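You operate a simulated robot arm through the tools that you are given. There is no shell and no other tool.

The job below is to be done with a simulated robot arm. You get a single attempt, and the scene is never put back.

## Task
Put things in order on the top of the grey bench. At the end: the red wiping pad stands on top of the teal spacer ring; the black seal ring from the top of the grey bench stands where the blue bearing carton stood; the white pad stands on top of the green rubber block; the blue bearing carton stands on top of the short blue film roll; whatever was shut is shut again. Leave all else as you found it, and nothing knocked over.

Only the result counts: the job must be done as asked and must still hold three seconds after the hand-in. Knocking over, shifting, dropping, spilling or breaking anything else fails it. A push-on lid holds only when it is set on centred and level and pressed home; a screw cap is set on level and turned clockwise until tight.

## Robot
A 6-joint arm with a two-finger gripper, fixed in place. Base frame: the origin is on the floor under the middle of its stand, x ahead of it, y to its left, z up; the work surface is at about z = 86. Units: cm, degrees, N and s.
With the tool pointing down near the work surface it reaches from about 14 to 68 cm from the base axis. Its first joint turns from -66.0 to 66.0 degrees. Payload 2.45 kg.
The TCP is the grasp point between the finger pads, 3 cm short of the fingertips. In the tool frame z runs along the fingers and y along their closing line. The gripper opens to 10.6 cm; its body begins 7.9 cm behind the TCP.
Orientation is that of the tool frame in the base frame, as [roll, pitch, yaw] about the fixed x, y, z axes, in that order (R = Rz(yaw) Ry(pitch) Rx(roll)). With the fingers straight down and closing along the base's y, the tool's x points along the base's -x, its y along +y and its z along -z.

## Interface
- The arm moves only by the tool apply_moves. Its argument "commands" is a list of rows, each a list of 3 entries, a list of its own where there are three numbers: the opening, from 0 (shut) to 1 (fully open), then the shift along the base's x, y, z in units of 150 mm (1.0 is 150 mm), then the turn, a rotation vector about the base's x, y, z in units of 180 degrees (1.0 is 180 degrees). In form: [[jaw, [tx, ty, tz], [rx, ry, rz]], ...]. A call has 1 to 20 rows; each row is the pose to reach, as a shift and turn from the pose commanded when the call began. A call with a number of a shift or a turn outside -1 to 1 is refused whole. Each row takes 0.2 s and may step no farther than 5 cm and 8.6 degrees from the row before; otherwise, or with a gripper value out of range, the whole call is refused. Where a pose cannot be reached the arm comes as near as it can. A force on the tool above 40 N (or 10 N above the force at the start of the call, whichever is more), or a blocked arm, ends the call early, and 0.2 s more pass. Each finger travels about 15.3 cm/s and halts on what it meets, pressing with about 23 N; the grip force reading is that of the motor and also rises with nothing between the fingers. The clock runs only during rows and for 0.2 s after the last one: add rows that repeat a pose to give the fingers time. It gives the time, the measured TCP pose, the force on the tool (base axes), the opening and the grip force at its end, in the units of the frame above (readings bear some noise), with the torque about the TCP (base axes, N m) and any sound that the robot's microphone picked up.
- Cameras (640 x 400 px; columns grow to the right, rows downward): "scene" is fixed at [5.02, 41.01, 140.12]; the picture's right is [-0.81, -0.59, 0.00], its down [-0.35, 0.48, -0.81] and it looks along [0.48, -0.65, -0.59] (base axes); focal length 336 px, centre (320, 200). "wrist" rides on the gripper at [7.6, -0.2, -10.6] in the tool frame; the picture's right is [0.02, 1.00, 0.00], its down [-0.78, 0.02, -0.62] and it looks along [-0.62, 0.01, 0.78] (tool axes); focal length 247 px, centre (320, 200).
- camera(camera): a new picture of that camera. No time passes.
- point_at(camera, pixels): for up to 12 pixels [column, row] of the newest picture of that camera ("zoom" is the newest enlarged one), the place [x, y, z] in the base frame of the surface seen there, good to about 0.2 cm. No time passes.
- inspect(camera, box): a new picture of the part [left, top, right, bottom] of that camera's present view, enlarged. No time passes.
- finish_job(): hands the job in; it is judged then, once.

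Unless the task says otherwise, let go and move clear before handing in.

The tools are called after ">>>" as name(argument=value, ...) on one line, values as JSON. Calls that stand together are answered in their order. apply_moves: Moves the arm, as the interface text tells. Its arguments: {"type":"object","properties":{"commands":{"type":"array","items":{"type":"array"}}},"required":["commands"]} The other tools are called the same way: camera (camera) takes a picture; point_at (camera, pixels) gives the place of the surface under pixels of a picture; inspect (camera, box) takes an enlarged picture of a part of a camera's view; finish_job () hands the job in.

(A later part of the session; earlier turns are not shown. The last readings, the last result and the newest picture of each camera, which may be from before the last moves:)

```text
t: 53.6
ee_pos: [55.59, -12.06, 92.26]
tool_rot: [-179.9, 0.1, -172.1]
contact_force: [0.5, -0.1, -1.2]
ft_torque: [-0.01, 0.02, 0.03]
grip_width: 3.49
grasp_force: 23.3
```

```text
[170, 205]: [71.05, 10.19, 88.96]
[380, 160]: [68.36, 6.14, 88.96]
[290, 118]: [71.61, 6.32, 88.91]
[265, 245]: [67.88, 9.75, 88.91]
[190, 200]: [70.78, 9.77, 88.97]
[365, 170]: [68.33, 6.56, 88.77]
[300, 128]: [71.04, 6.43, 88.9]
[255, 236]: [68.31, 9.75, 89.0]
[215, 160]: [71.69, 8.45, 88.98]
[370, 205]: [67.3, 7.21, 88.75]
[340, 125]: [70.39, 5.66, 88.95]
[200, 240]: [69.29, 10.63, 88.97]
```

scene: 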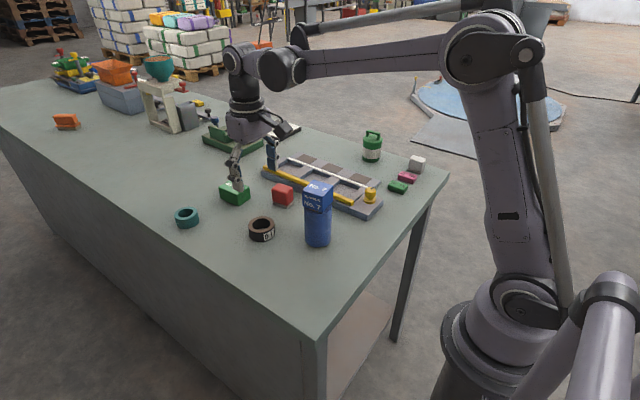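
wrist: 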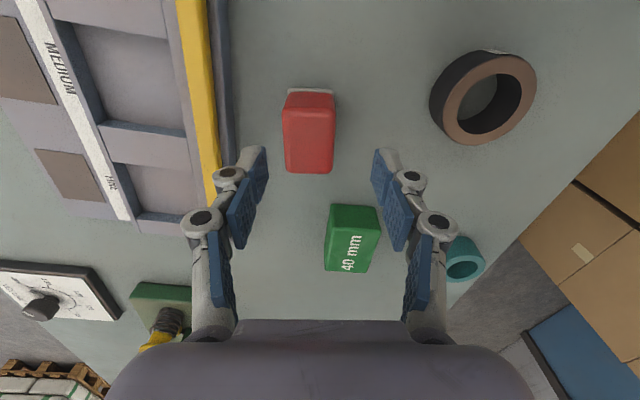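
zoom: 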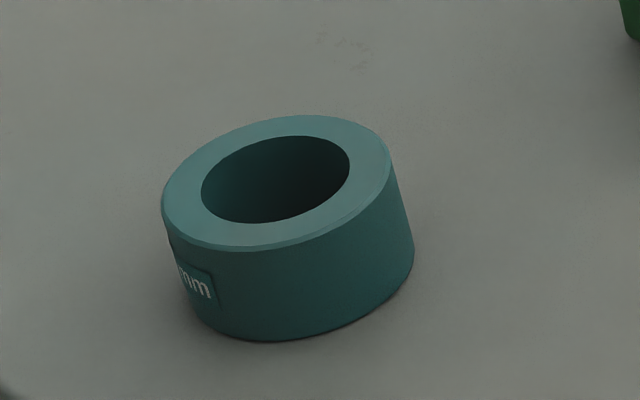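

Teal ring centre from the scene: (69.7, 8.05). I lift the pad to z≈99 and carry it over in two legs.

>>> apply_moves(commands=[[0.0, [0, 0, 0.06], [0, 0, 0]], [0.0, [0, 0, 0.15], [0, 0, 0]], [0.0, [0, 0, 0.25], [0, 0, 0]], [0.0, [0, 0, 0.35], [0, 0, 0]], [0.0, [0, 0, 0.45], [0, 0, 0]], [0.0, [0.04, 0.06, 0.45], [0, 0, 0]], [0.0, [0.1, 0.15, 0.45], [0, 0, 0]], [0.0, [0.17, 0.26, 0.45], [0, 0, 0]], [0.0, [0.24, 0.37, 0.45], [0, 0, 0]], [0.0, [0.31, 0.48, 0.45], [0, 0, 0]], [0.0, [0.38, 0.58, 0.45], [0, 0, 0]], [0.0, [0.44, 0.65, 0.45], [0, 0, 0]], [0.0, [0.45, 0.67, 0.45], [0, 0, 0]], [0.0, [0.45, 0.67, 0.45], [0, 0, 0]]])

>>> apply_moves(commands=[[0.0, [0.04, 0.06, 0], [0, 0, 0]], [0.0, [0.1, 0.15, 0], [0, 0, 0]], [0.0, [0.17, 0.26, 0], [0, 0, 0]], [0.0, [0.24, 0.37, 0], [0, 0, 0]], [0.0, [0.31, 0.48, 0], [0, 0, 0]], [0.0, [0.38, 0.58, 0], [0, 0, 0]], [0.0, [0.45, 0.65, 0], [0, 0, 0]], [0.0, [0.49, 0.67, 0], [0, 0, 0]], [0.0, [0.49, 0.67, 0], [0, 0, 0]]])

>>> camera(camera="wrist")

>>> camera(camera="scene")

```text
t: 56.6
ee_pos: [62.31, -2.02, 98.92]
tool_rot: [179.9, 0.1, -172.0]
contact_force: [-0.2, -0.3, -0.2]
ft_torque: [0.02, 0.0, -0.02]
grip_width: 3.5
grasp_force: 23.3
```

```text
t: 58.6
ee_pos: [67.22, 7.69, 98.15]
tool_rot: [180.0, 0.2, -172.1]
contact_force: [0.7, 0.8, -0.4]
ft_torque: [0.0, 0.0, 0.0]
grip_width: 3.5
grasp_force: 23.2
out of reach, approached as far as the arm can: row 6, 7, 8, 9
```

```text
taken
```

wrist: 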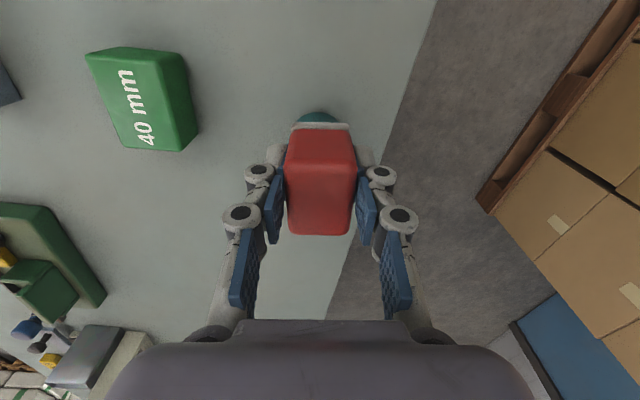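

```text
taken
```

scene: 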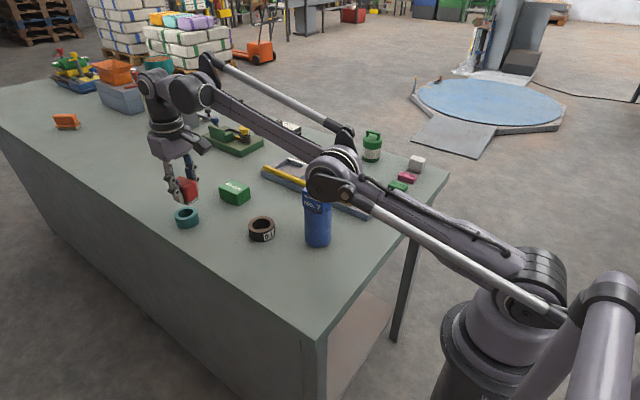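

Straight-down reach ends at about r=68 (67.2, 7.7), short of the ring at r≈70. I'll set the pad down on the free spot near (60.5, 3), re-grip it with the tool tilted ~14° outward so the pad stays level while gaining reach. First I back off.

>>> apply_moves(commands=[[0.0, [-0.1, -0.05, 0], [0, 0, 0]], [0.0, [-0.25, -0.12, 0], [0, 0, 0]], [0.0, [-0.4, -0.2, 0], [0, 0, 0]], [0.0, [-0.5, -0.28, 0], [0, 0, 0]], [0.0, [-0.5, -0.28, 0], [0, 0, 0]]])

>>> camera(camera="wrist")

```text
t: 59.8
ee_pos: [64.55, 3.68, 101.31]
tool_rot: [180.0, 0.0, -172.1]
contact_force: [-0.8, 0.1, -0.7]
ft_torque: [0.0, 0.02, -0.01]
grip_width: 3.5
grasp_force: 23.0
out of reach, approached as far as the arm can: row 1, 2, 3, 4, 5
```

```text
taken
```

wrist: 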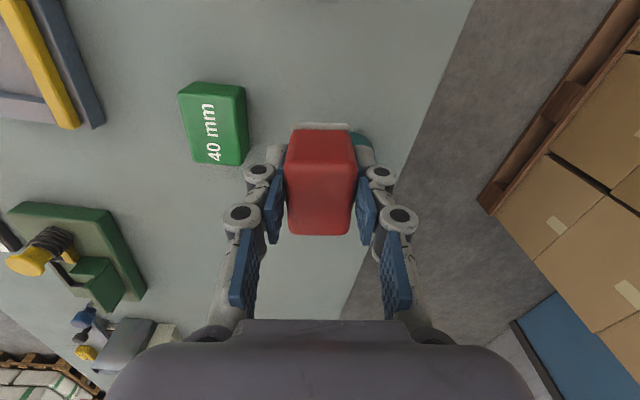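

The arm went to (64.6, 3.7, 101.3) with the solver still complaining, perhaps near its stretched pose. I'll bring it further back in small steps and re-read.

>>> apply_moves(commands=[[0.0, [-0.1, 0, 0], [0, 0, 0]], [0.0, [-0.2, 0, 0], [0, 0, 0]], [0.0, [-0.3, 0, 0], [0, 0, 0]], [0.0, [-0.3, 0, 0], [0, 0, 0]]])

```text
t: 60.8
ee_pos: [62.78, 4.06, 103.59]
tool_rot: [180.0, 0.0, -172.1]
contact_force: [-0.3, 0.0, -1.0]
ft_torque: [-0.02, 0.0, 0.0]
grip_width: 3.52
grasp_force: 22.9
out of reach, approached as far as the arm can: row 1, 2, 3, 4
```

The solver seems stuck near its fully stretched pose. I'll hold the same target for several rows to see whether it creeps to it.

>>> apply_moves(commands=[[0.0, [0, 0, 0], [0, 0, 0]], [0.0, [0, 0, 0], [0, 0, 0]], [0.0, [0, 0, 0], [0, 0, 0]], [0.0, [0, 0, 0], [0, 0, 0]]])

>>> camera(camera="scene")

```text
t: 61.8
ee_pos: [62.69, 4.02, 103.64]
tool_rot: [-180.0, 0.0, -172.2]
contact_force: [-0.3, 0.2, 0.0]
ft_torque: [0.01, 0.0, 0.01]
grip_width: 3.53
grasp_force: 22.4
```

```text
taken
```

scene: 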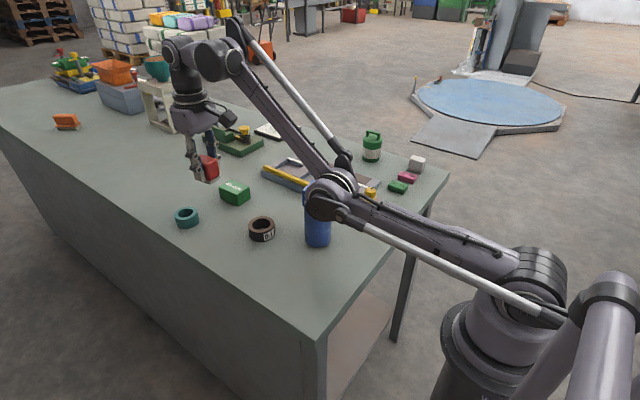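

The target is now re-based to the reached pose, but the arm has gone through its straight pose into an elbow-down shape: the elbow at (335,190) now hangs low in front of the carton stack. I'll zoom in to see whether the carton is still fine.

>>> inspect(camera="scene", box=[270, 150, 380, 260])

>>> inspect(camera="scene", box=[140, 0, 400, 220])

>>> point_at(camera="scene", pixels=[[335, 195], [320, 215], [317, 225], [355, 200], [300, 130], [250, 90], [400, 225], [450, 250], [310, 205], [325, 220], [345, 215], [185, 60]])

```text
3.64 times, centred on (325, 205) of scene
```

zoom: 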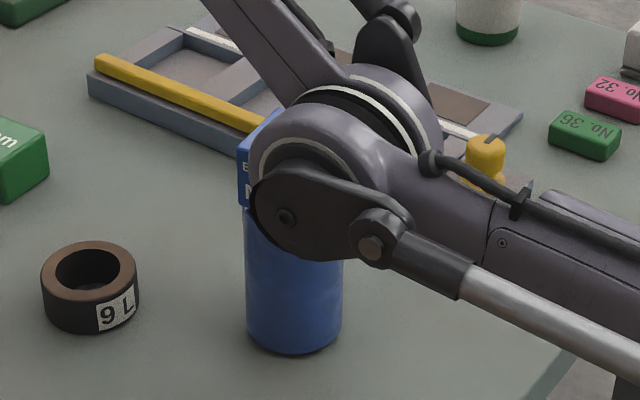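

```text
1.82 times, centred on (270, 110) of scene
```

zoom: 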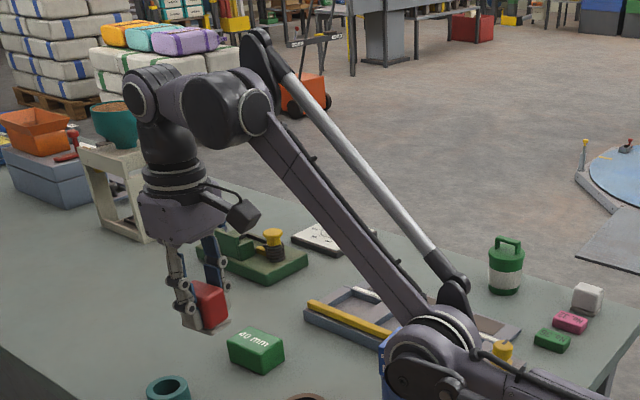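

```text
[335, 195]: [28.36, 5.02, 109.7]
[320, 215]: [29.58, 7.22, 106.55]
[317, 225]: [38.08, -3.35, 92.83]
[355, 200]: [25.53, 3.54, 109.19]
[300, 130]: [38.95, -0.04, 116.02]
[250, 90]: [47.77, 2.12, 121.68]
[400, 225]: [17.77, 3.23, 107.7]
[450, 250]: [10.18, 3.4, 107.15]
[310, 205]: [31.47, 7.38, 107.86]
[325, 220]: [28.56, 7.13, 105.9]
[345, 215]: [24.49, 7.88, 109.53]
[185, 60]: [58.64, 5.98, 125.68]
```

The carton is still on the roll (its left edge shows at zoom (245,180)), and the elbow clears it. I need the elbow up again, so I'll stretch the arm out through its straight pose once more, away from the stack, and bring it back, then look at the elbow.

>>> apply_moves(commands=[[0.0, [0.07, 0.08, 0], [0, 0, 0]], [0.0, [0.14, 0.16, 0], [0, 0, 0]], [0.0, [0.21, 0.24, 0], [0, 0, 0]], [0.0, [0.28, 0.3, 0], [0, 0, 0]], [0.0, [0.35, 0.32, 0], [0, 0, 0]], [0.0, [0.42, 0.34, 0], [0, 0, 0]], [0.0, [0.49, 0.36, 0], [0, 0, 0]]])

>>> camera(camera="scene")

```text
t: 63.4
ee_pos: [65.47, 8.47, 102.98]
tool_rot: [180.0, 0.2, -172.1]
contact_force: [0.1, 0.4, 0.3]
ft_torque: [-0.01, -0.01, 0.0]
grip_width: 3.5
grasp_force: 23.2
out of reach, approached as far as the arm can: row 3, 4, 5, 6, 7
```

```text
taken
```

scene: 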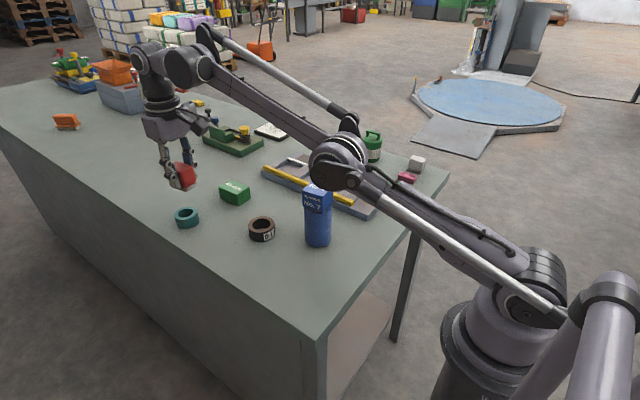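

The arm is straight again and the carton stack looks intact at (318,205). I pull in a little and see which way the elbow bends.

>>> apply_moves(commands=[[0.0, [-0.05, 0, 0], [0, 0, 0]], [0.0, [-0.1, -0.01, 0], [0, 0, 0]], [0.0, [-0.15, -0.02, 0], [0, 0, 0]], [0.0, [-0.2, -0.02, 0], [0, 0, 0]]])

>>> camera(camera="scene")

```text
t: 64.4
ee_pos: [62.79, 7.92, 102.84]
tool_rot: [179.9, 0.2, -172.2]
contact_force: [0.2, -0.3, -0.7]
ft_torque: [-0.01, -0.01, 0.02]
grip_width: 3.51
grasp_force: 23.4
```

```text
taken
```

scene: 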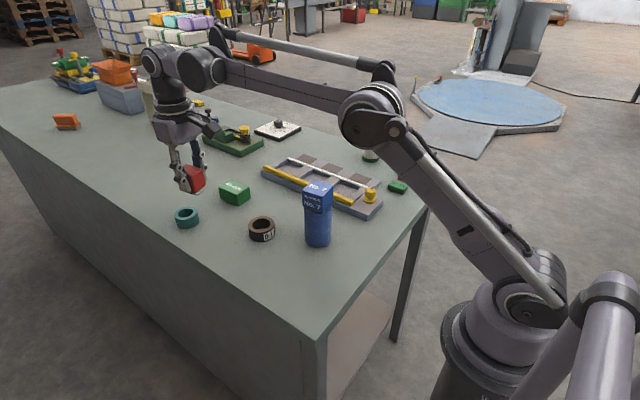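

The elbow is up again, and everything is in order. Now I set the pad down at the free spot near (60, 4.5).

>>> apply_moves(commands=[[0.0, [-0.06, -0.07, -0.06], [0, 0, 0]], [0.0, [-0.12, -0.15, -0.16], [0, 0, 0]], [0.0, [-0.187, -0.227, -0.28], [0, 0, 0]], [0.0, [-0.187, -0.227, -0.4], [0, 0, 0]], [0.0, [-0.187, -0.227, -0.52], [0, 0, 0]], [0.0, [-0.187, -0.227, -0.64], [0, 0, 0]], [0.0, [-0.187, -0.227, -0.74], [0, 0, 0]], [0.0, [-0.187, -0.227, -0.785], [0, 0, 0]], [0.0, [-0.187, -0.227, -0.785], [0, 0, 0]]])

>>> inspect(camera="scene", box=[160, 130, 300, 260])

```text
t: 66.4
ee_pos: [59.93, 4.53, 90.9]
tool_rot: [179.9, 0.1, -172.0]
contact_force: [-0.2, 0.2, 0.5]
ft_torque: [0.02, 0.0, 0.02]
grip_width: 3.49
grasp_force: 22.3
```

```text
3.08 times, centred on (230, 195) of scene
```

zoom: 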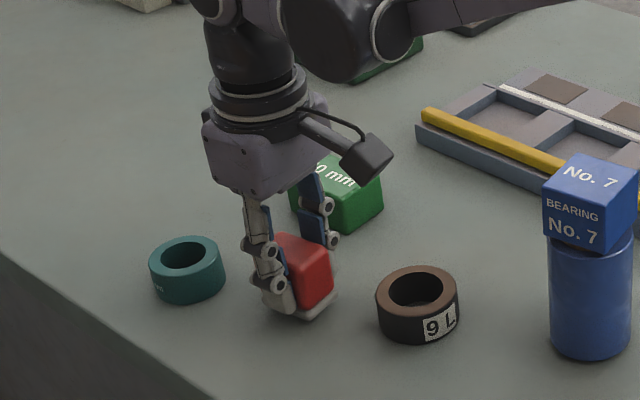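

The pad hovers ~0.5 cm above the bench at (59.9, 4.5). I lower to contact in small steps.

>>> apply_moves(commands=[[0.0, [0, 0, -0.012], [0, 0, 0]], [0.0, [0, 0, -0.024], [0, 0, 0]], [0.0, [0, 0, -0.024], [0, 0, 0]]])

>>> apply_moves(commands=[[0.0, [0, 0, -0.006], [0, 0, 0]], [0.0, [0, 0, -0.006], [0, 0, 0]]])

```text
t: 67.2
ee_pos: [60.18, 4.37, 90.47]
tool_rot: [-180.0, 0.1, -172.0]
contact_force: [-0.2, -0.2, -0.6]
ft_torque: [0.02, 0.02, -0.01]
grip_width: 3.49
grasp_force: 22.4
```

```text
t: 67.8
ee_pos: [60.21, 4.47, 90.57]
tool_rot: [-180.0, 0.0, -172.1]
contact_force: [-0.3, -1.6, -0.3]
ft_torque: [0.01, -0.01, 0.01]
grip_width: 3.48
grasp_force: 23.1
```

>>> apply_moves(commands=[[0.0, [0, 0, -0.008], [0, 0, 0]], [0.0, [0, 0, -0.008], [0, 0, 0]]])

```text
t: 68.4
ee_pos: [60.04, 4.46, 90.34]
tool_rot: [-180.0, 0.2, -172.2]
contact_force: [0.0, -0.2, -1.3]
ft_torque: [0.0, 0.0, 0.0]
grip_width: 3.52
grasp_force: 23.1
```

>>> apply_moves(commands=[[0.0, [0, 0, -0.008], [0, 0, 0]], [0.0, [0, 0, -0.008], [0, 0, 0]]])

```text
t: 69.0
ee_pos: [60.05, 4.32, 90.35]
tool_rot: [-179.9, 0.0, -172.2]
contact_force: [-0.5, 0.5, -0.4]
ft_torque: [-0.02, 0.02, 0.01]
grip_width: 3.51
grasp_force: 23.2
```

>>> apply_moves(commands=[[0.0, [0, 0, -0.008], [0, 0, 0]], [0.0, [0, 0, -0.008], [0, 0, 0]]])

>>> inspect(camera="scene", box=[200, 180, 280, 250])

```text
t: 69.6
ee_pos: [60.17, 4.4, 90.13]
tool_rot: [180.0, 0.1, -172.1]
contact_force: [-0.5, 0.3, 0.0]
ft_torque: [0.0, 0.01, 0.01]
grip_width: 3.53
grasp_force: 23.1
```

```text
5.71 times, centred on (240, 215) of scene
```

zoom: 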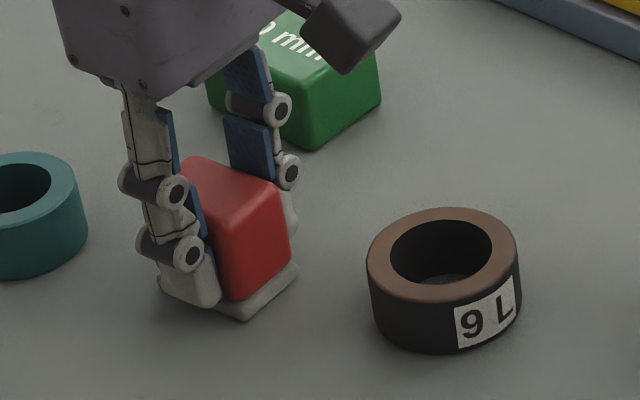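

No contact force yet; the pad looks nearly on the bench. I continue with 1 mm steps.

>>> apply_moves(commands=[[0.0, [0, 0, -0.008], [0, 0, 0]], [0.0, [0, 0, -0.008], [0, 0, 0]]])

```text
t: 70.2
ee_pos: [60.2, 4.4, 90.14]
tool_rot: [-180.0, 0.2, -172.0]
contact_force: [5.8, 1.5, 19.3]
ft_torque: [0.09, -0.23, 0.01]
grip_width: 3.5
grasp_force: 23.1
```

Contact (19 N). I open the fingers slightly, then tilt the tool 14° outward about its closing line with the pad standing between the fingers.

>>> apply_moves(commands=[[0.0, [0, 0, 0.005], [0, 0, 0]], [0.36, [0, 0, 0.005], [0, 0, 0]], [0.42, [0, 0, 0.008], [0, 0, 0]], [0.45, [0, 0, 0.012], [0, 0, 0]], [0.45, [0, 0, 0.02], [0.0036, -0.0257, 0]], [0.45, [0, 0, 0.03], [0.0072, -0.0513, 0]], [0.45, [0, 0, 0.03], [0.0108, -0.077, 0]], [0.45, [0, 0, 0.03], [0.0108, -0.077, 0]]])

>>> camera(camera="wrist")

>>> inspect(camera="scene", box=[160, 150, 280, 250])

```text
t: 72.0
ee_pos: [59.97, 4.56, 90.51]
tool_rot: [-180.0, 14.1, -172.1]
contact_force: [0.5, -0.4, 0.1]
ft_torque: [-0.02, 0.03, -0.01]
grip_width: 4.76
grasp_force: 0.2
```

```text
taken
```

wrist: 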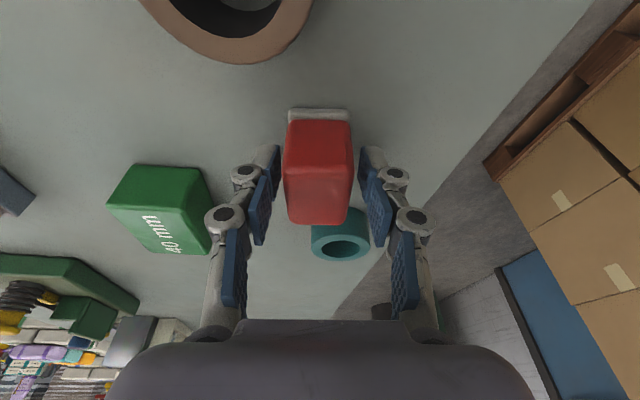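

```text
4.00 times, centred on (220, 200) of scene
```

zoom: 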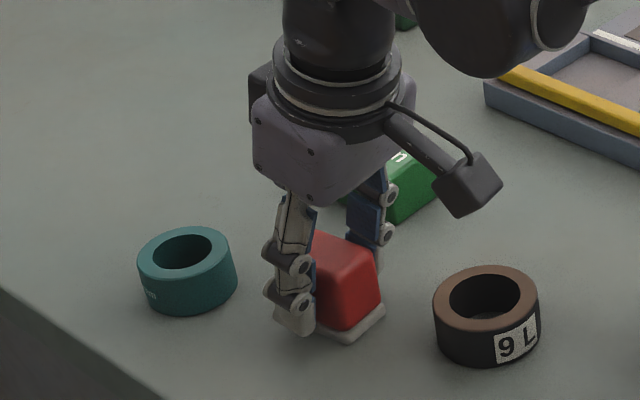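

The pad stands level between the tilted fingers. I close and lift a little.

>>> apply_moves(commands=[[0.36, [0, 0, 0], [0, 0, 0]], [0.3, [0, 0, 0], [0, 0, 0]], [0.15, [0, 0, 0], [0, 0, 0]], [0.0, [0, 0, 0], [0, 0, 0]], [0.0, [0, 0, 0], [0, 0, 0]], [0.0, [0, 0, 0.02], [0, 0, 0]], [0.0, [0, 0, 0.06], [0, 0, 0]], [0.0, [0, 0, 0.11], [0, 0, 0]], [0.0, [0, 0, 0.18], [0, 0, 0]], [0.0, [0, 0, 0.26], [0, 0, 0]], [0.0, [0, 0, 0.34], [0, 0, 0]], [0.0, [0, 0, 0.4], [0, 0, 0]], [0.0, [0, 0, 0.4], [0, 0, 0]]])

>>> inspect(camera="scene", box=[160, 130, 280, 230])

>>> inspect(camera="wrist", box=[240, 80, 400, 270])

```text
t: 74.8
ee_pos: [60.24, 4.51, 96.48]
tool_rot: [-179.9, 14.0, -172.0]
contact_force: [-0.6, -0.3, -0.7]
ft_torque: [0.0, -0.01, -0.01]
grip_width: 3.52
grasp_force: 22.6
```

```text
4.00 times, centred on (220, 180) of scene
```

zoom: 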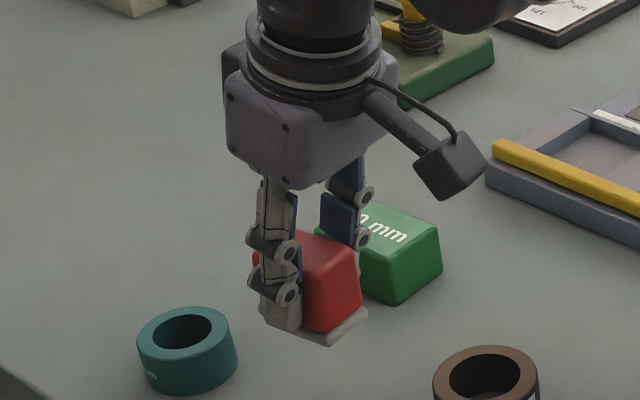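

```text
2.11 times, centred on (320, 175) of wrist
```

zoom: 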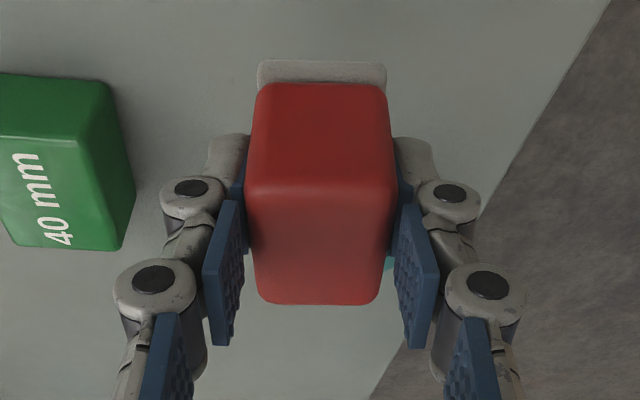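

Held level at z 96.5. I measure the pad's centre relative to the arm now, from both cameras.

>>> point_at(camera="zoom", pixels=[[252, 190], [390, 190], [262, 298], [380, 298], [320, 240], [260, 75], [382, 78], [320, 90]])

>>> inspect(camera="scene", box=[210, 170, 270, 220])

```text
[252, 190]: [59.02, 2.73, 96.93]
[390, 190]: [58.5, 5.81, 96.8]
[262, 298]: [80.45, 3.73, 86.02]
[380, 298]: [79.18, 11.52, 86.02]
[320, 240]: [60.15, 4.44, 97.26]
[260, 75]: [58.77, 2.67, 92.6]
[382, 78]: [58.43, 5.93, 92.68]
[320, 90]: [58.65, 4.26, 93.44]
```

```text
8.00 times, centred on (240, 195) of scene
```

zoom: 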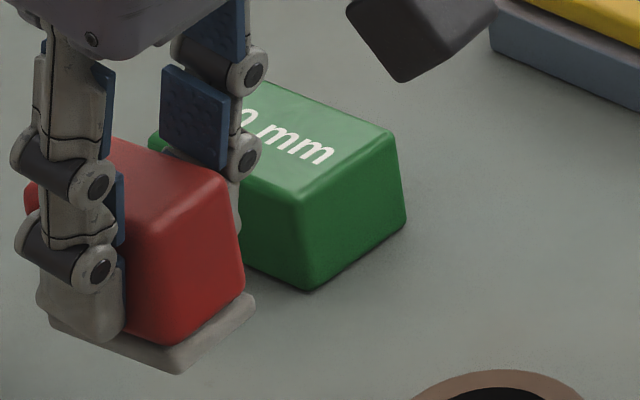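

I'll take the base corners from the scene zoom for a second estimate.

>>> point_at(camera="zoom", pixels=[[250, 303], [180, 365], [235, 270], [60, 325], [215, 330], [155, 225], [218, 180], [120, 145], [160, 345], [120, 350]])

```text
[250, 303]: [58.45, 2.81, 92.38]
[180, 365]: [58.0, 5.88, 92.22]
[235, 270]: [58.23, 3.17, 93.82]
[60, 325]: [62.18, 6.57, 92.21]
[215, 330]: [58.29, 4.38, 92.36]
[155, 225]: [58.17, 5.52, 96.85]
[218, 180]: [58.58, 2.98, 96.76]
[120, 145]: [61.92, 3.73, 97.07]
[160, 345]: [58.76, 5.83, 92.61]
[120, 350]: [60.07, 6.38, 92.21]
```

In scene coordinates the held pad's centre is (60.3, 4.7) and the ring's is (69.7, 8.05), so I shift by (+9.4, +3.35) at this height, with the tilt giving extra reach.

>>> apply_moves(commands=[[0.0, [0.04, 0.014, 0], [0, 0, 0]], [0.0, [0.12, 0.043, 0], [0, 0, 0]], [0.0, [0.22, 0.078, 0], [0, 0, 0]], [0.0, [0.32, 0.114, 0], [0, 0, 0]], [0.0, [0.42, 0.15, 0], [0, 0, 0]], [0.0, [0.52, 0.185, 0], [0, 0, 0]], [0.0, [0.59, 0.21, 0], [0, 0, 0]], [0.0, [0.627, 0.223, 0], [0, 0, 0]], [0.0, [0.627, 0.223, 0], [0, 0, 0]]])

>>> camera(camera="scene")

>>> inspect(camera="scene", box=[155, 170, 225, 235])

>>> camera(camera="wrist")

```text
t: 76.8
ee_pos: [69.53, 7.9, 96.71]
tool_rot: [180.0, 14.0, -172.1]
contact_force: [0.2, 0.4, -1.3]
ft_torque: [0.02, 0.0, 0.0]
grip_width: 3.49
grasp_force: 23.1
```

```text
taken
```

scene: 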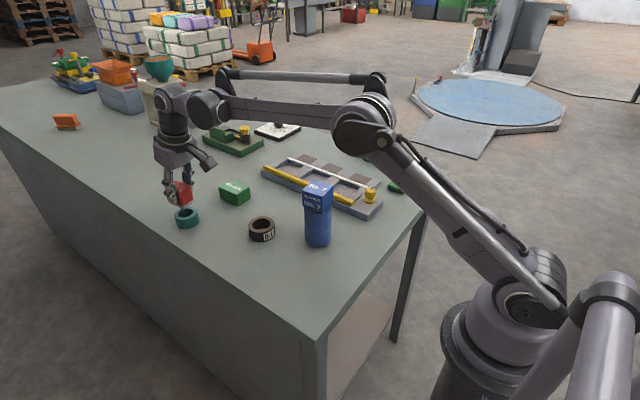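

```text
6.15 times, centred on (190, 202) of scene
```

zoom: 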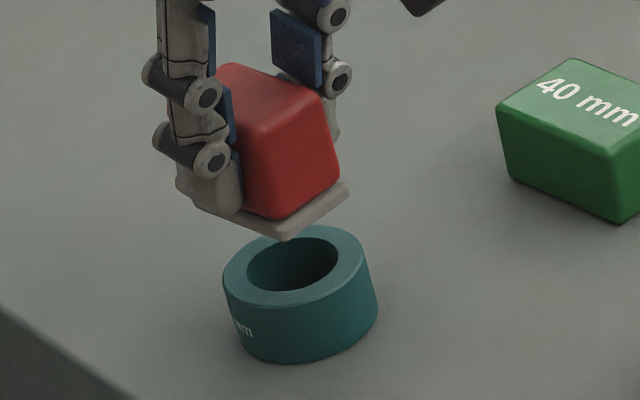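

```text
taken
```

wrist: 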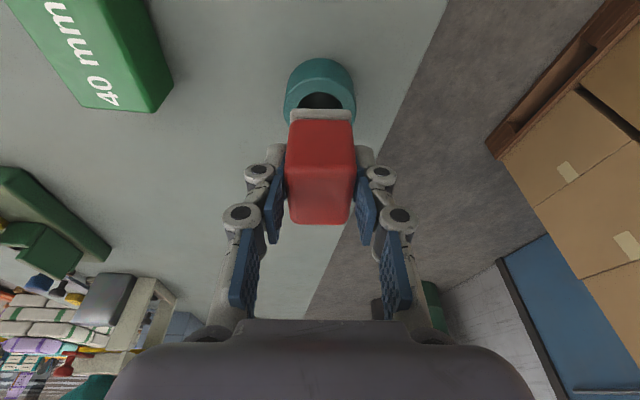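

In reach now. I measure the pad's base corners and the ring's rim in the same zoom.

>>> point_at(camera="zoom", pixels=[[342, 194], [288, 232], [185, 196], [315, 213], [235, 215], [230, 272], [362, 252], [345, 235], [285, 303], [250, 292], [325, 290], [240, 258]])

```text
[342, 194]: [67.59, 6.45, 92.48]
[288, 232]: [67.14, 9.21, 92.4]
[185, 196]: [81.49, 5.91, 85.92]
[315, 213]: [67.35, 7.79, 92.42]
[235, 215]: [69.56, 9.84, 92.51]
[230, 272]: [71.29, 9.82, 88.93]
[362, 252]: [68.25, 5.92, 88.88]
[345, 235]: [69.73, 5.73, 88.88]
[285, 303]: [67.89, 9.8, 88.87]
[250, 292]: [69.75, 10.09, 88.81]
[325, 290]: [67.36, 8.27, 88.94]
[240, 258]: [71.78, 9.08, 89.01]
```

The pad's centre (≈69.6, 8.1) is over the ring's (69.7, 8.0). I lower it towards the ring.

>>> apply_moves(commands=[[0.0, [0.004, -0.004, -0.03], [0, 0, 0]], [0.0, [0.004, -0.004, -0.07], [0, 0, 0]], [0.0, [0.004, -0.004, -0.12], [0, 0, 0]], [0.0, [0.004, -0.004, -0.16], [0, 0, 0]], [0.0, [0.004, -0.004, -0.175], [0, 0, 0]], [0.0, [0.004, -0.004, -0.175], [0, 0, 0]]])

>>> inspect(camera="scene", box=[155, 170, 225, 235])

```text
t: 78.2
ee_pos: [69.58, 7.83, 93.82]
tool_rot: [179.9, 14.0, -172.0]
contact_force: [-0.3, -0.5, 0.8]
ft_torque: [0.02, 0.01, 0.02]
grip_width: 3.5
grasp_force: 23.2
```

```text
6.15 times, centred on (190, 202) of scene
```

zoom: 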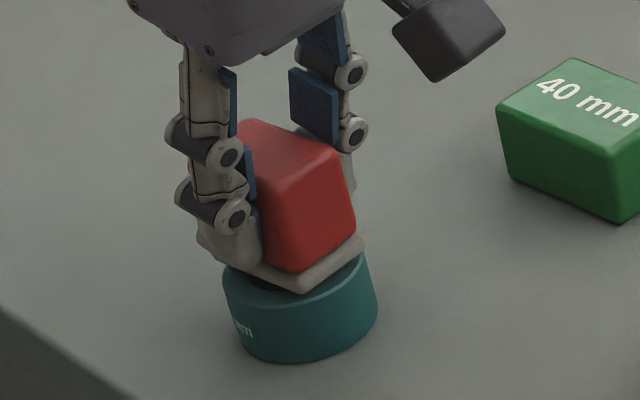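

It is just above the ring rim and well aligned. Small steps down to contact.

>>> apply_moves(commands=[[0.0, [0, 0, -0.008], [0, 0, 0]], [0.0, [0, 0, -0.016], [0, 0, 0]], [0.0, [0, 0, -0.016], [0, 0, 0]]])

```text
t: 79.0
ee_pos: [69.48, 7.88, 93.7]
tool_rot: [-179.9, 14.0, -172.1]
contact_force: [0.4, 0.2, -1.2]
ft_torque: [0.02, -0.01, -0.02]
grip_width: 3.5
grasp_force: 22.5
```

>>> apply_moves(commands=[[0.0, [0, 0, -0.008], [0, 0, 0]], [0.0, [0, 0, -0.008], [0, 0, 0]]])

```text
t: 79.6
ee_pos: [69.56, 7.9, 93.68]
tool_rot: [-180.0, 14.0, -172.1]
contact_force: [-1.1, 0.0, -0.2]
ft_torque: [0.0, 0.0, 0.01]
grip_width: 3.48
grasp_force: 23.3
```

>>> apply_moves(commands=[[0.0, [0, 0, -0.008], [0, 0, 0]], [0.0, [0, 0, -0.008], [0, 0, 0]]])

>>> inspect(camera="scene", box=[165, 180, 215, 225])

```text
t: 80.2
ee_pos: [69.54, 7.93, 93.57]
tool_rot: [179.9, 14.0, -172.1]
contact_force: [-1.9, 0.8, 6.9]
ft_torque: [0.04, 0.05, 0.01]
grip_width: 3.5
grasp_force: 22.8
```

```text
8.89 times, centred on (190, 202) of scene
```

zoom: 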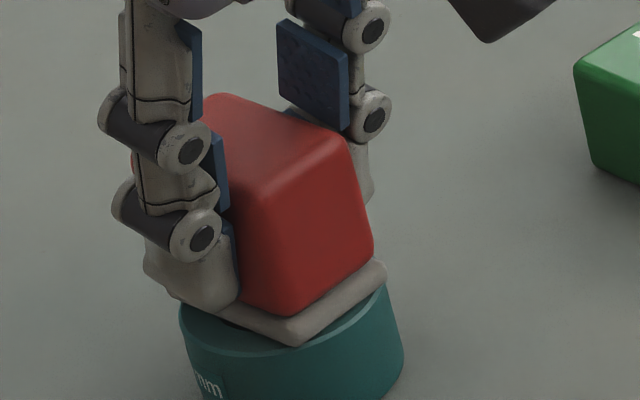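

Contact (7 N). I open slowly, rise 5 cm, then back away inward.

>>> apply_moves(commands=[[0.34, [0, 0, 0.003], [0, 0, 0]], [0.37, [0, 0, 0.003], [0, 0, 0]], [0.42, [0, 0, 0.003], [0, 0, 0]], [0.5, [0, 0, 0.003], [0, 0, 0]], [0.5, [0, 0, 0.05], [0, 0, 0]], [0.5, [0, 0, 0.15], [0, 0, 0]], [0.5, [0, 0, 0.28], [0, 0, 0]], [0.5, [0, 0, 0.4], [0, 0, 0]], [0.5, [-0.15, 0, 0.45], [0, 0, 0]], [0.5, [-0.35, 0, 0.45], [0, 0, 0]], [0.5, [-0.55, 0, 0.45], [0, 0, 0]], [0.5, [-0.55, 0, 0.45], [0, 0, 0]]])

>>> camera(camera="scene")

>>> inspect(camera="scene", box=[155, 170, 225, 235])

```text
t: 82.8
ee_pos: [61.29, 7.6, 100.11]
tool_rot: [180.0, 14.1, -172.1]
contact_force: [-0.2, 0.8, -0.8]
ft_torque: [-0.02, 0.0, -0.01]
grip_width: 5.29
grasp_force: 0.0
```

```text
taken
```

scene: 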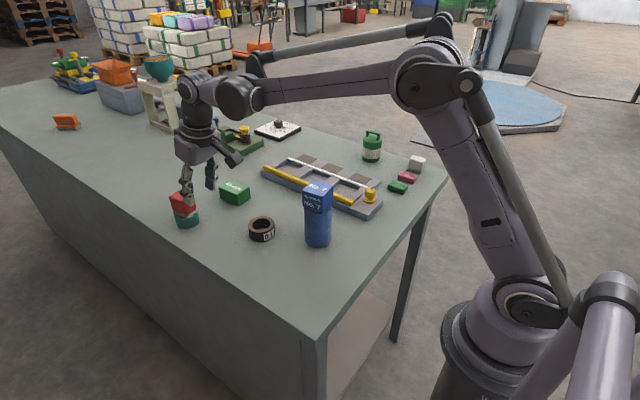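

```text
6.15 times, centred on (190, 202) of scene
```

zoom: 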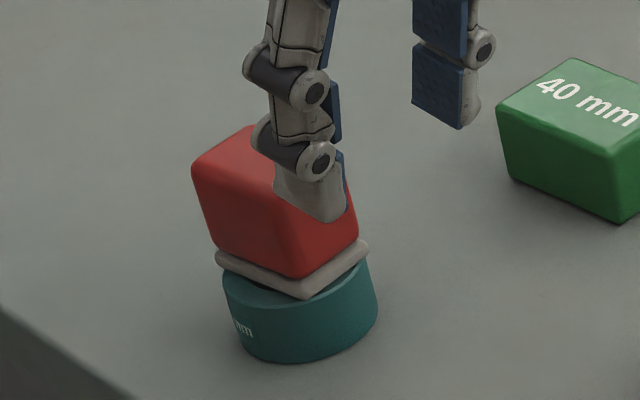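

The red pad stands level on the teal ring. Next is the white pad: I rise and travel over with the tilt kept, well above the carton stack.

>>> apply_moves(commands=[[0.5, [0, 0, 0.2], [0, 0, 0]], [0.5, [-0.05, 0, 0.4], [0, 0, 0]], [0.5, [-0.1, -0.1, 0.55], [0, 0, 0]], [0.5, [-0.2, -0.35, 0.6], [0, 0, 0]], [0.5, [-0.3, -0.6, 0.6], [0, 0, 0]], [0.5, [-0.4, -0.9, 0.6], [0, 0, 0]], [0.5, [-0.4, -0.9, 0.6], [0, 0, 0]]])

>>> apply_moves(commands=[[0.5, [-0.18, -0.25, 0], [0, 0, -0.018]], [0.5, [-0.36, -0.5, 0], [0, 0, -0.036]], [0.5, [-0.53, -0.75, 0], [0, 0, -0.054]], [0.5, [-0.7, -1.0, 0], [0, 0, -0.072]], [0.5, [-0.7, -1.0, 0], [0, 0, -0.072]]])

>>> apply_moves(commands=[[0.5, [-0.15, -0.25, 0], [0, 0, 0]], [0.5, [-0.3, -0.5, 0], [0, 0, 0]], [0.5, [-0.45, -0.75, 0], [0, 0, 0]], [0.5, [-0.6, -1.0, 0], [0, 0, 0]], [0.5, [-0.6, -1.0, 0], [0, 0, 0]]])

>>> camera(camera="wrist")

>>> camera(camera="scene")

```text
t: 84.4
ee_pos: [55.13, -5.94, 109.15]
tool_rot: [180.0, 13.9, -172.1]
contact_force: [0.4, 0.2, 0.8]
ft_torque: [-0.03, 0.0, -0.01]
grip_width: 5.3
grasp_force: 0.0
```

```text
t: 85.6
ee_pos: [44.52, -20.64, 109.36]
tool_rot: [180.0, 13.9, 175.0]
contact_force: [0.2, -0.9, -0.2]
ft_torque: [-0.01, 0.03, -0.03]
grip_width: 5.32
grasp_force: 0.2
```

```text
t: 86.8
ee_pos: [35.61, -35.69, 109.37]
tool_rot: [-179.9, 14.0, 174.9]
contact_force: [-0.2, 0.7, -0.2]
ft_torque: [-0.03, 0.0, 0.01]
grip_width: 5.3
grasp_force: 0.2
```

```text
taken
```

wrist: 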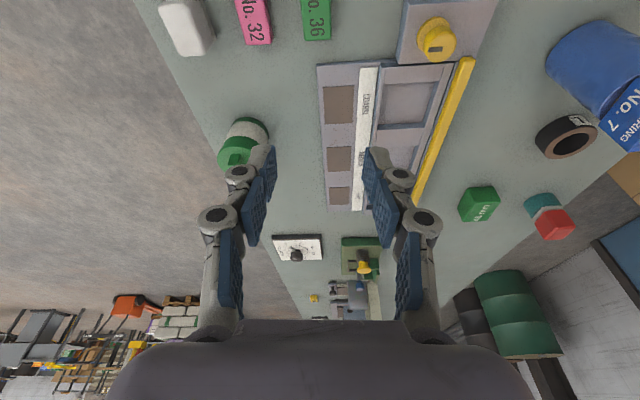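

```text
taken
```

scene: 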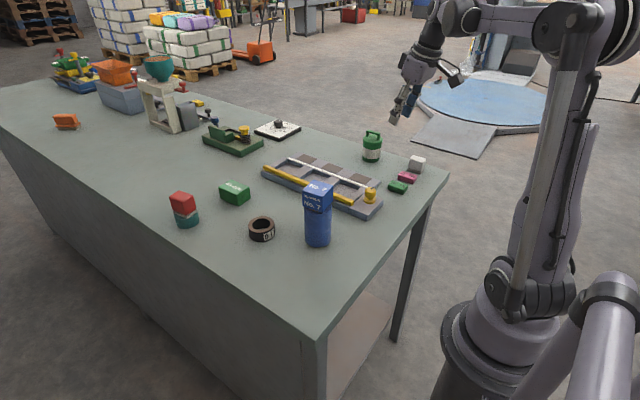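

The stacks look good so far. Now I measure the white pad and its neighbours from the scene camera.

>>> inspect(camera="scene", box=[380, 140, 450, 200])

>>> point_at(camera="zoom", pixels=[[275, 170], [325, 140], [380, 165], [345, 192], [330, 165], [350, 240], [385, 205], [270, 215], [300, 230], [345, 250], [240, 265], [310, 270]])

```text
6.67 times, centred on (415, 170) of scene
```

zoom: 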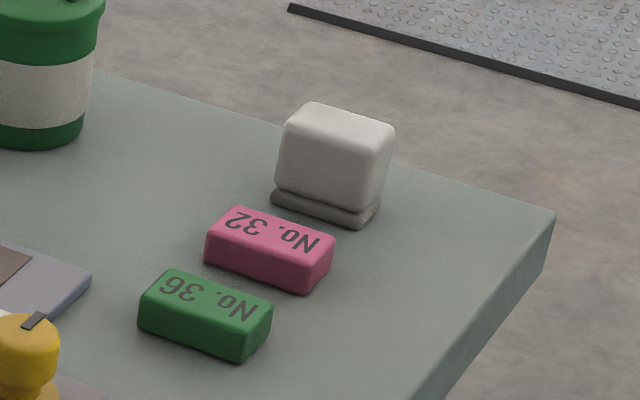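

```text
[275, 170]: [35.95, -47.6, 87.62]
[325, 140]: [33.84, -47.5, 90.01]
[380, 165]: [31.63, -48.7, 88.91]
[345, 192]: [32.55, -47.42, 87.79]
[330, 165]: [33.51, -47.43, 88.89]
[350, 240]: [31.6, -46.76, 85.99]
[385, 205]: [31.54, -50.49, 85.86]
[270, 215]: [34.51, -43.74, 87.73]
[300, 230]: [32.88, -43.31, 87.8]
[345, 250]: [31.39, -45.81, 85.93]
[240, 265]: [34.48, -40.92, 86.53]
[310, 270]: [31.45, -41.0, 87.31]
```

I'll take better-chosen corner points of the white pad.

>>> point_at(camera="zoom", pixels=[[290, 124], [316, 108], [388, 130], [366, 146], [277, 198], [358, 224], [376, 206], [283, 160], [362, 185], [340, 125], [210, 250], [330, 255]])

```text
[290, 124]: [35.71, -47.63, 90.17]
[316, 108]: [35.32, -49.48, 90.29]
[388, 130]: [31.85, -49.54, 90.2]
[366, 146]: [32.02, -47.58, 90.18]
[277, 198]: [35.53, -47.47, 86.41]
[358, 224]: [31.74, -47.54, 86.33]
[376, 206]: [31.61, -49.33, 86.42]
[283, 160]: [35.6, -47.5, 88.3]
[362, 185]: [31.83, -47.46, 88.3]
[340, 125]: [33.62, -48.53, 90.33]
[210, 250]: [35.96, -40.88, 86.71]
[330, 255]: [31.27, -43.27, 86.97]
```

The white pad is about 4.4 × 2.6 × 4.3 cm at (33.7, -48.6), roughly square to the axes. I'll move above it, keeping the outward tilt so that it can be set level on the far 40 mm block.

>>> apply_moves(commands=[[0.45, [-0.03, -0.2, 0], [0, 0, 0.014]], [0.45, [-0.06, -0.45, -0.1], [0, 0, 0.025]], [0.45, [-0.1, -0.7, -0.3], [0, 0, 0.025]], [0.45, [-0.127, -0.854, -0.5], [0, 0, 0.025]], [0.45, [-0.127, -0.854, -0.75], [0, 0, 0.025]], [0.45, [-0.127, -0.854, -0.83], [0, 0, 0.025]], [0.45, [-0.127, -0.854, -0.83], [0, 0, 0.025]]])

>>> camera(camera="wrist")

>>> camera(camera="scene")

```text
t: 88.4
ee_pos: [33.89, -48.56, 96.75]
tool_rot: [-180.0, 14.0, 179.5]
contact_force: [-0.4, 0.0, 0.4]
ft_torque: [-0.01, 0.01, -0.03]
grip_width: 4.77
grasp_force: 0.1
```

```text
taken
```

wrist: 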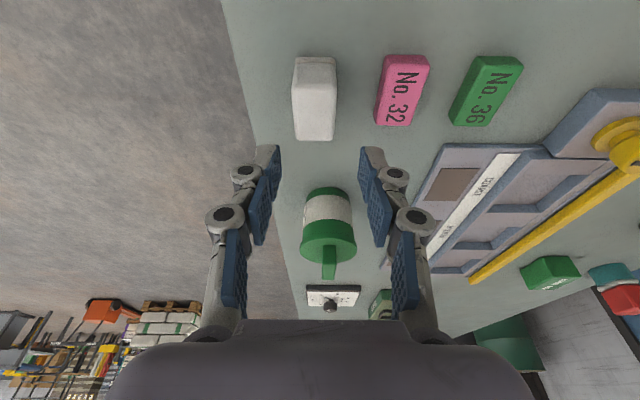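

```text
taken
```

scene: 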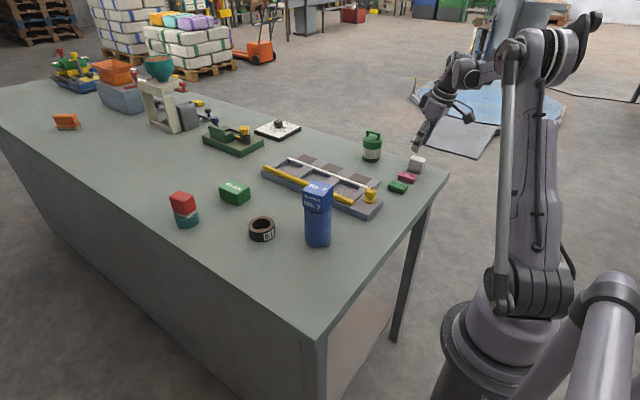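

The white pad is at columns 292–337, square to the fingers. I zoom in to find its offset from the finger centre.

>>> inspect(camera="wrist", box=[240, 30, 400, 220])

>>> point_at(camera="zoom", pixels=[[270, 135], [350, 135], [265, 265], [345, 265], [305, 200], [305, 125], [305, 275], [280, 75], [340, 75], [262, 200], [355, 200], [310, 70]])

```text
2.11 times, centred on (320, 125) of wrist
```

zoom: 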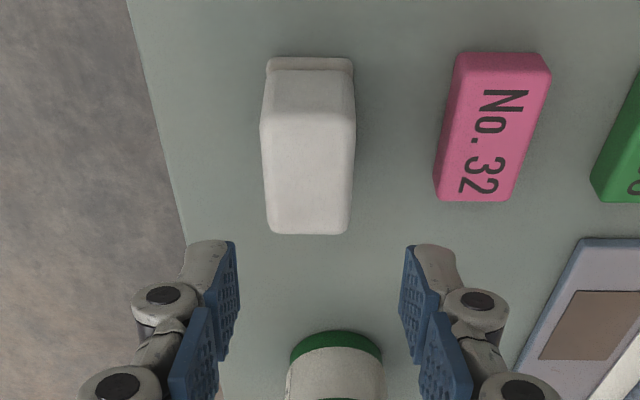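

```text
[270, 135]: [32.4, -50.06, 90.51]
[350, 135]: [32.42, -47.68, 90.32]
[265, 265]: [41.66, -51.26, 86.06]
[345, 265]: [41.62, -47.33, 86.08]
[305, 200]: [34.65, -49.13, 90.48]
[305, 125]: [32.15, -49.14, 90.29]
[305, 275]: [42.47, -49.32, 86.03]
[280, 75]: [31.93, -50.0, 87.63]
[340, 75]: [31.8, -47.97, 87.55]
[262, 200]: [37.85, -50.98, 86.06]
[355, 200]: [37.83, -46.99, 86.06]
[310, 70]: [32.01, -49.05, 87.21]
```

The image shows the pad centred in x and 0.47 cm to the -y side. I correct that and descend part way with the opening at ~4.5 cm.

>>> apply_moves(commands=[[0.43, [-0.02, -0.031, -0.08], [0, 0, 0.003]], [0.43, [-0.02, -0.031, -0.16], [0, 0, 0.003]], [0.43, [-0.02, -0.031, -0.26], [0, 0, 0.003]], [0.43, [-0.02, -0.031, -0.26], [0, 0, 0.003]]])

>>> inspect(camera="wrist", box=[220, 40, 420, 240])

>>> inspect(camera="scene", box=[360, 100, 460, 200])

```text
t: 89.4
ee_pos: [33.48, -48.93, 92.77]
tool_rot: [-180.0, 14.1, 179.8]
contact_force: [-0.2, 0.2, 0.4]
ft_torque: [-0.02, 0.02, 0.02]
grip_width: 4.57
grasp_force: 0.0
```

```text
2.00 times, centred on (320, 140) of wrist
```

zoom: 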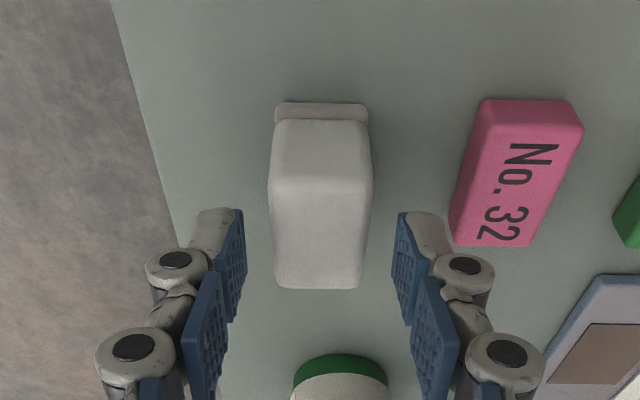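

```text
4.00 times, centred on (410, 150) of scene
```

zoom: 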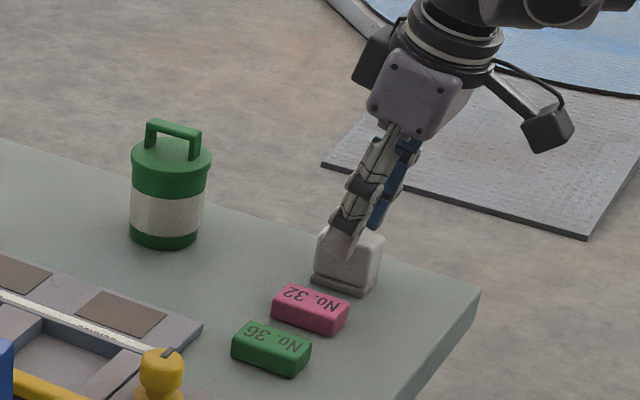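

The pad is centred between the fingers. I narrow the opening a bit to stay clear of the pink block, then descend to z≈90.2 and close.

>>> apply_moves(commands=[[0.37, [0, 0, 0], [0, 0, 0]], [0.37, [0, 0, -0.06], [0, 0, 0]], [0.37, [0, 0, -0.12], [0, 0, 0]], [0.37, [0, 0, -0.17], [0, 0, 0]], [0.37, [0, 0, -0.17], [0, 0, 0]]])

>>> inspect(camera="wrist", box=[220, 40, 420, 240])

>>> inspect(camera="scene", box=[370, 120, 450, 200])

```text
t: 90.6
ee_pos: [33.52, -49.1, 90.29]
tool_rot: [180.0, 14.0, 179.8]
contact_force: [0.3, 0.1, -0.4]
ft_torque: [0.02, -0.03, -0.03]
grip_width: 3.93
grasp_force: 0.1
```

```text
2.00 times, centred on (320, 140) of wrist
```

zoom: 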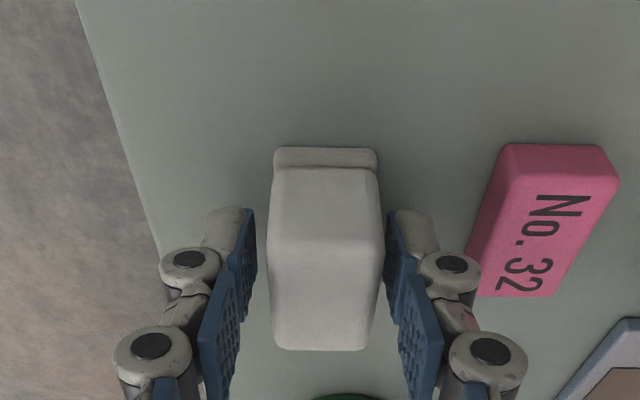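

```text
5.00 times, centred on (410, 160) of scene
```

zoom: 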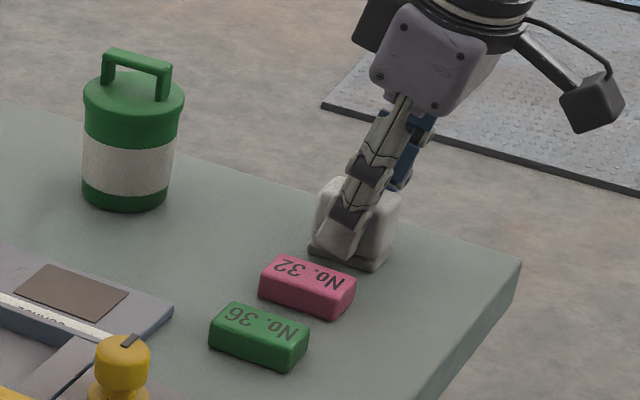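

The fingers straddle the pad, clear of the pink block. I close and lift slowly.

>>> apply_moves(commands=[[0.3, [0, 0, 0], [0, 0, 0]], [0.22, [0, 0, 0], [0, 0, 0]], [0.1, [0, 0, 0], [0, 0, 0]], [0.0, [0, 0, 0], [0, 0, 0]], [0.0, [0, 0, 0], [0, 0, 0]], [0.0, [0, 0, 0.02], [0, 0, 0]], [0.0, [0, 0, 0.06], [0, 0, 0]], [0.0, [0, 0, 0.12], [0, 0, 0]], [0.0, [0, 0, 0.2], [0, 0, 0]], [0.0, [0, 0, 0.2], [0, 0, 0]]])

>>> inspect(camera="wrist", box=[220, 40, 420, 240])

>>> inspect(camera="scene", box=[370, 120, 450, 200])

```text
t: 92.8
ee_pos: [33.46, -48.96, 93.41]
tool_rot: [-180.0, 14.0, 180.0]
contact_force: [0.7, 0.5, 0.1]
ft_torque: [0.01, 0.0, -0.04]
grip_width: 2.92
grasp_force: 22.9
```

```text
2.00 times, centred on (320, 140) of wrist
```

zoom: 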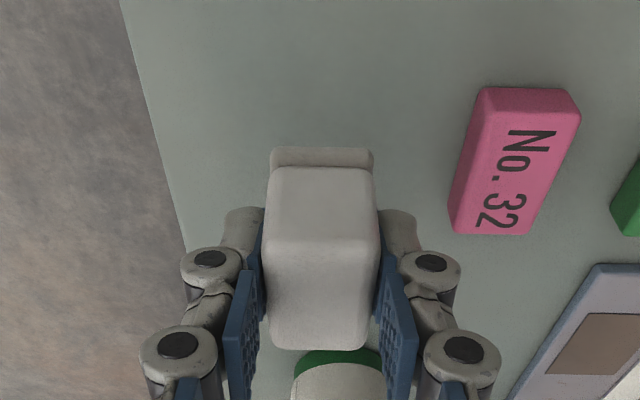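

```text
5.00 times, centred on (410, 160) of scene
```

zoom: 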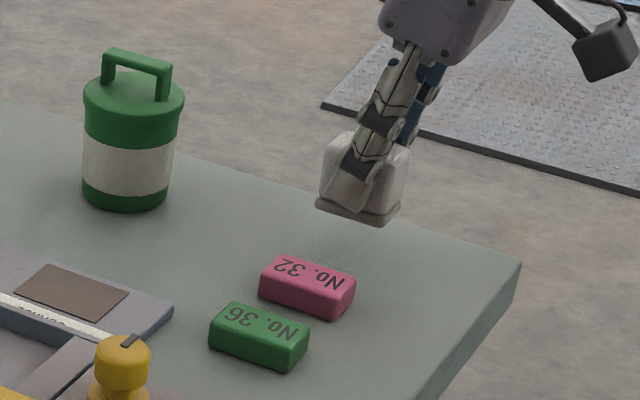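

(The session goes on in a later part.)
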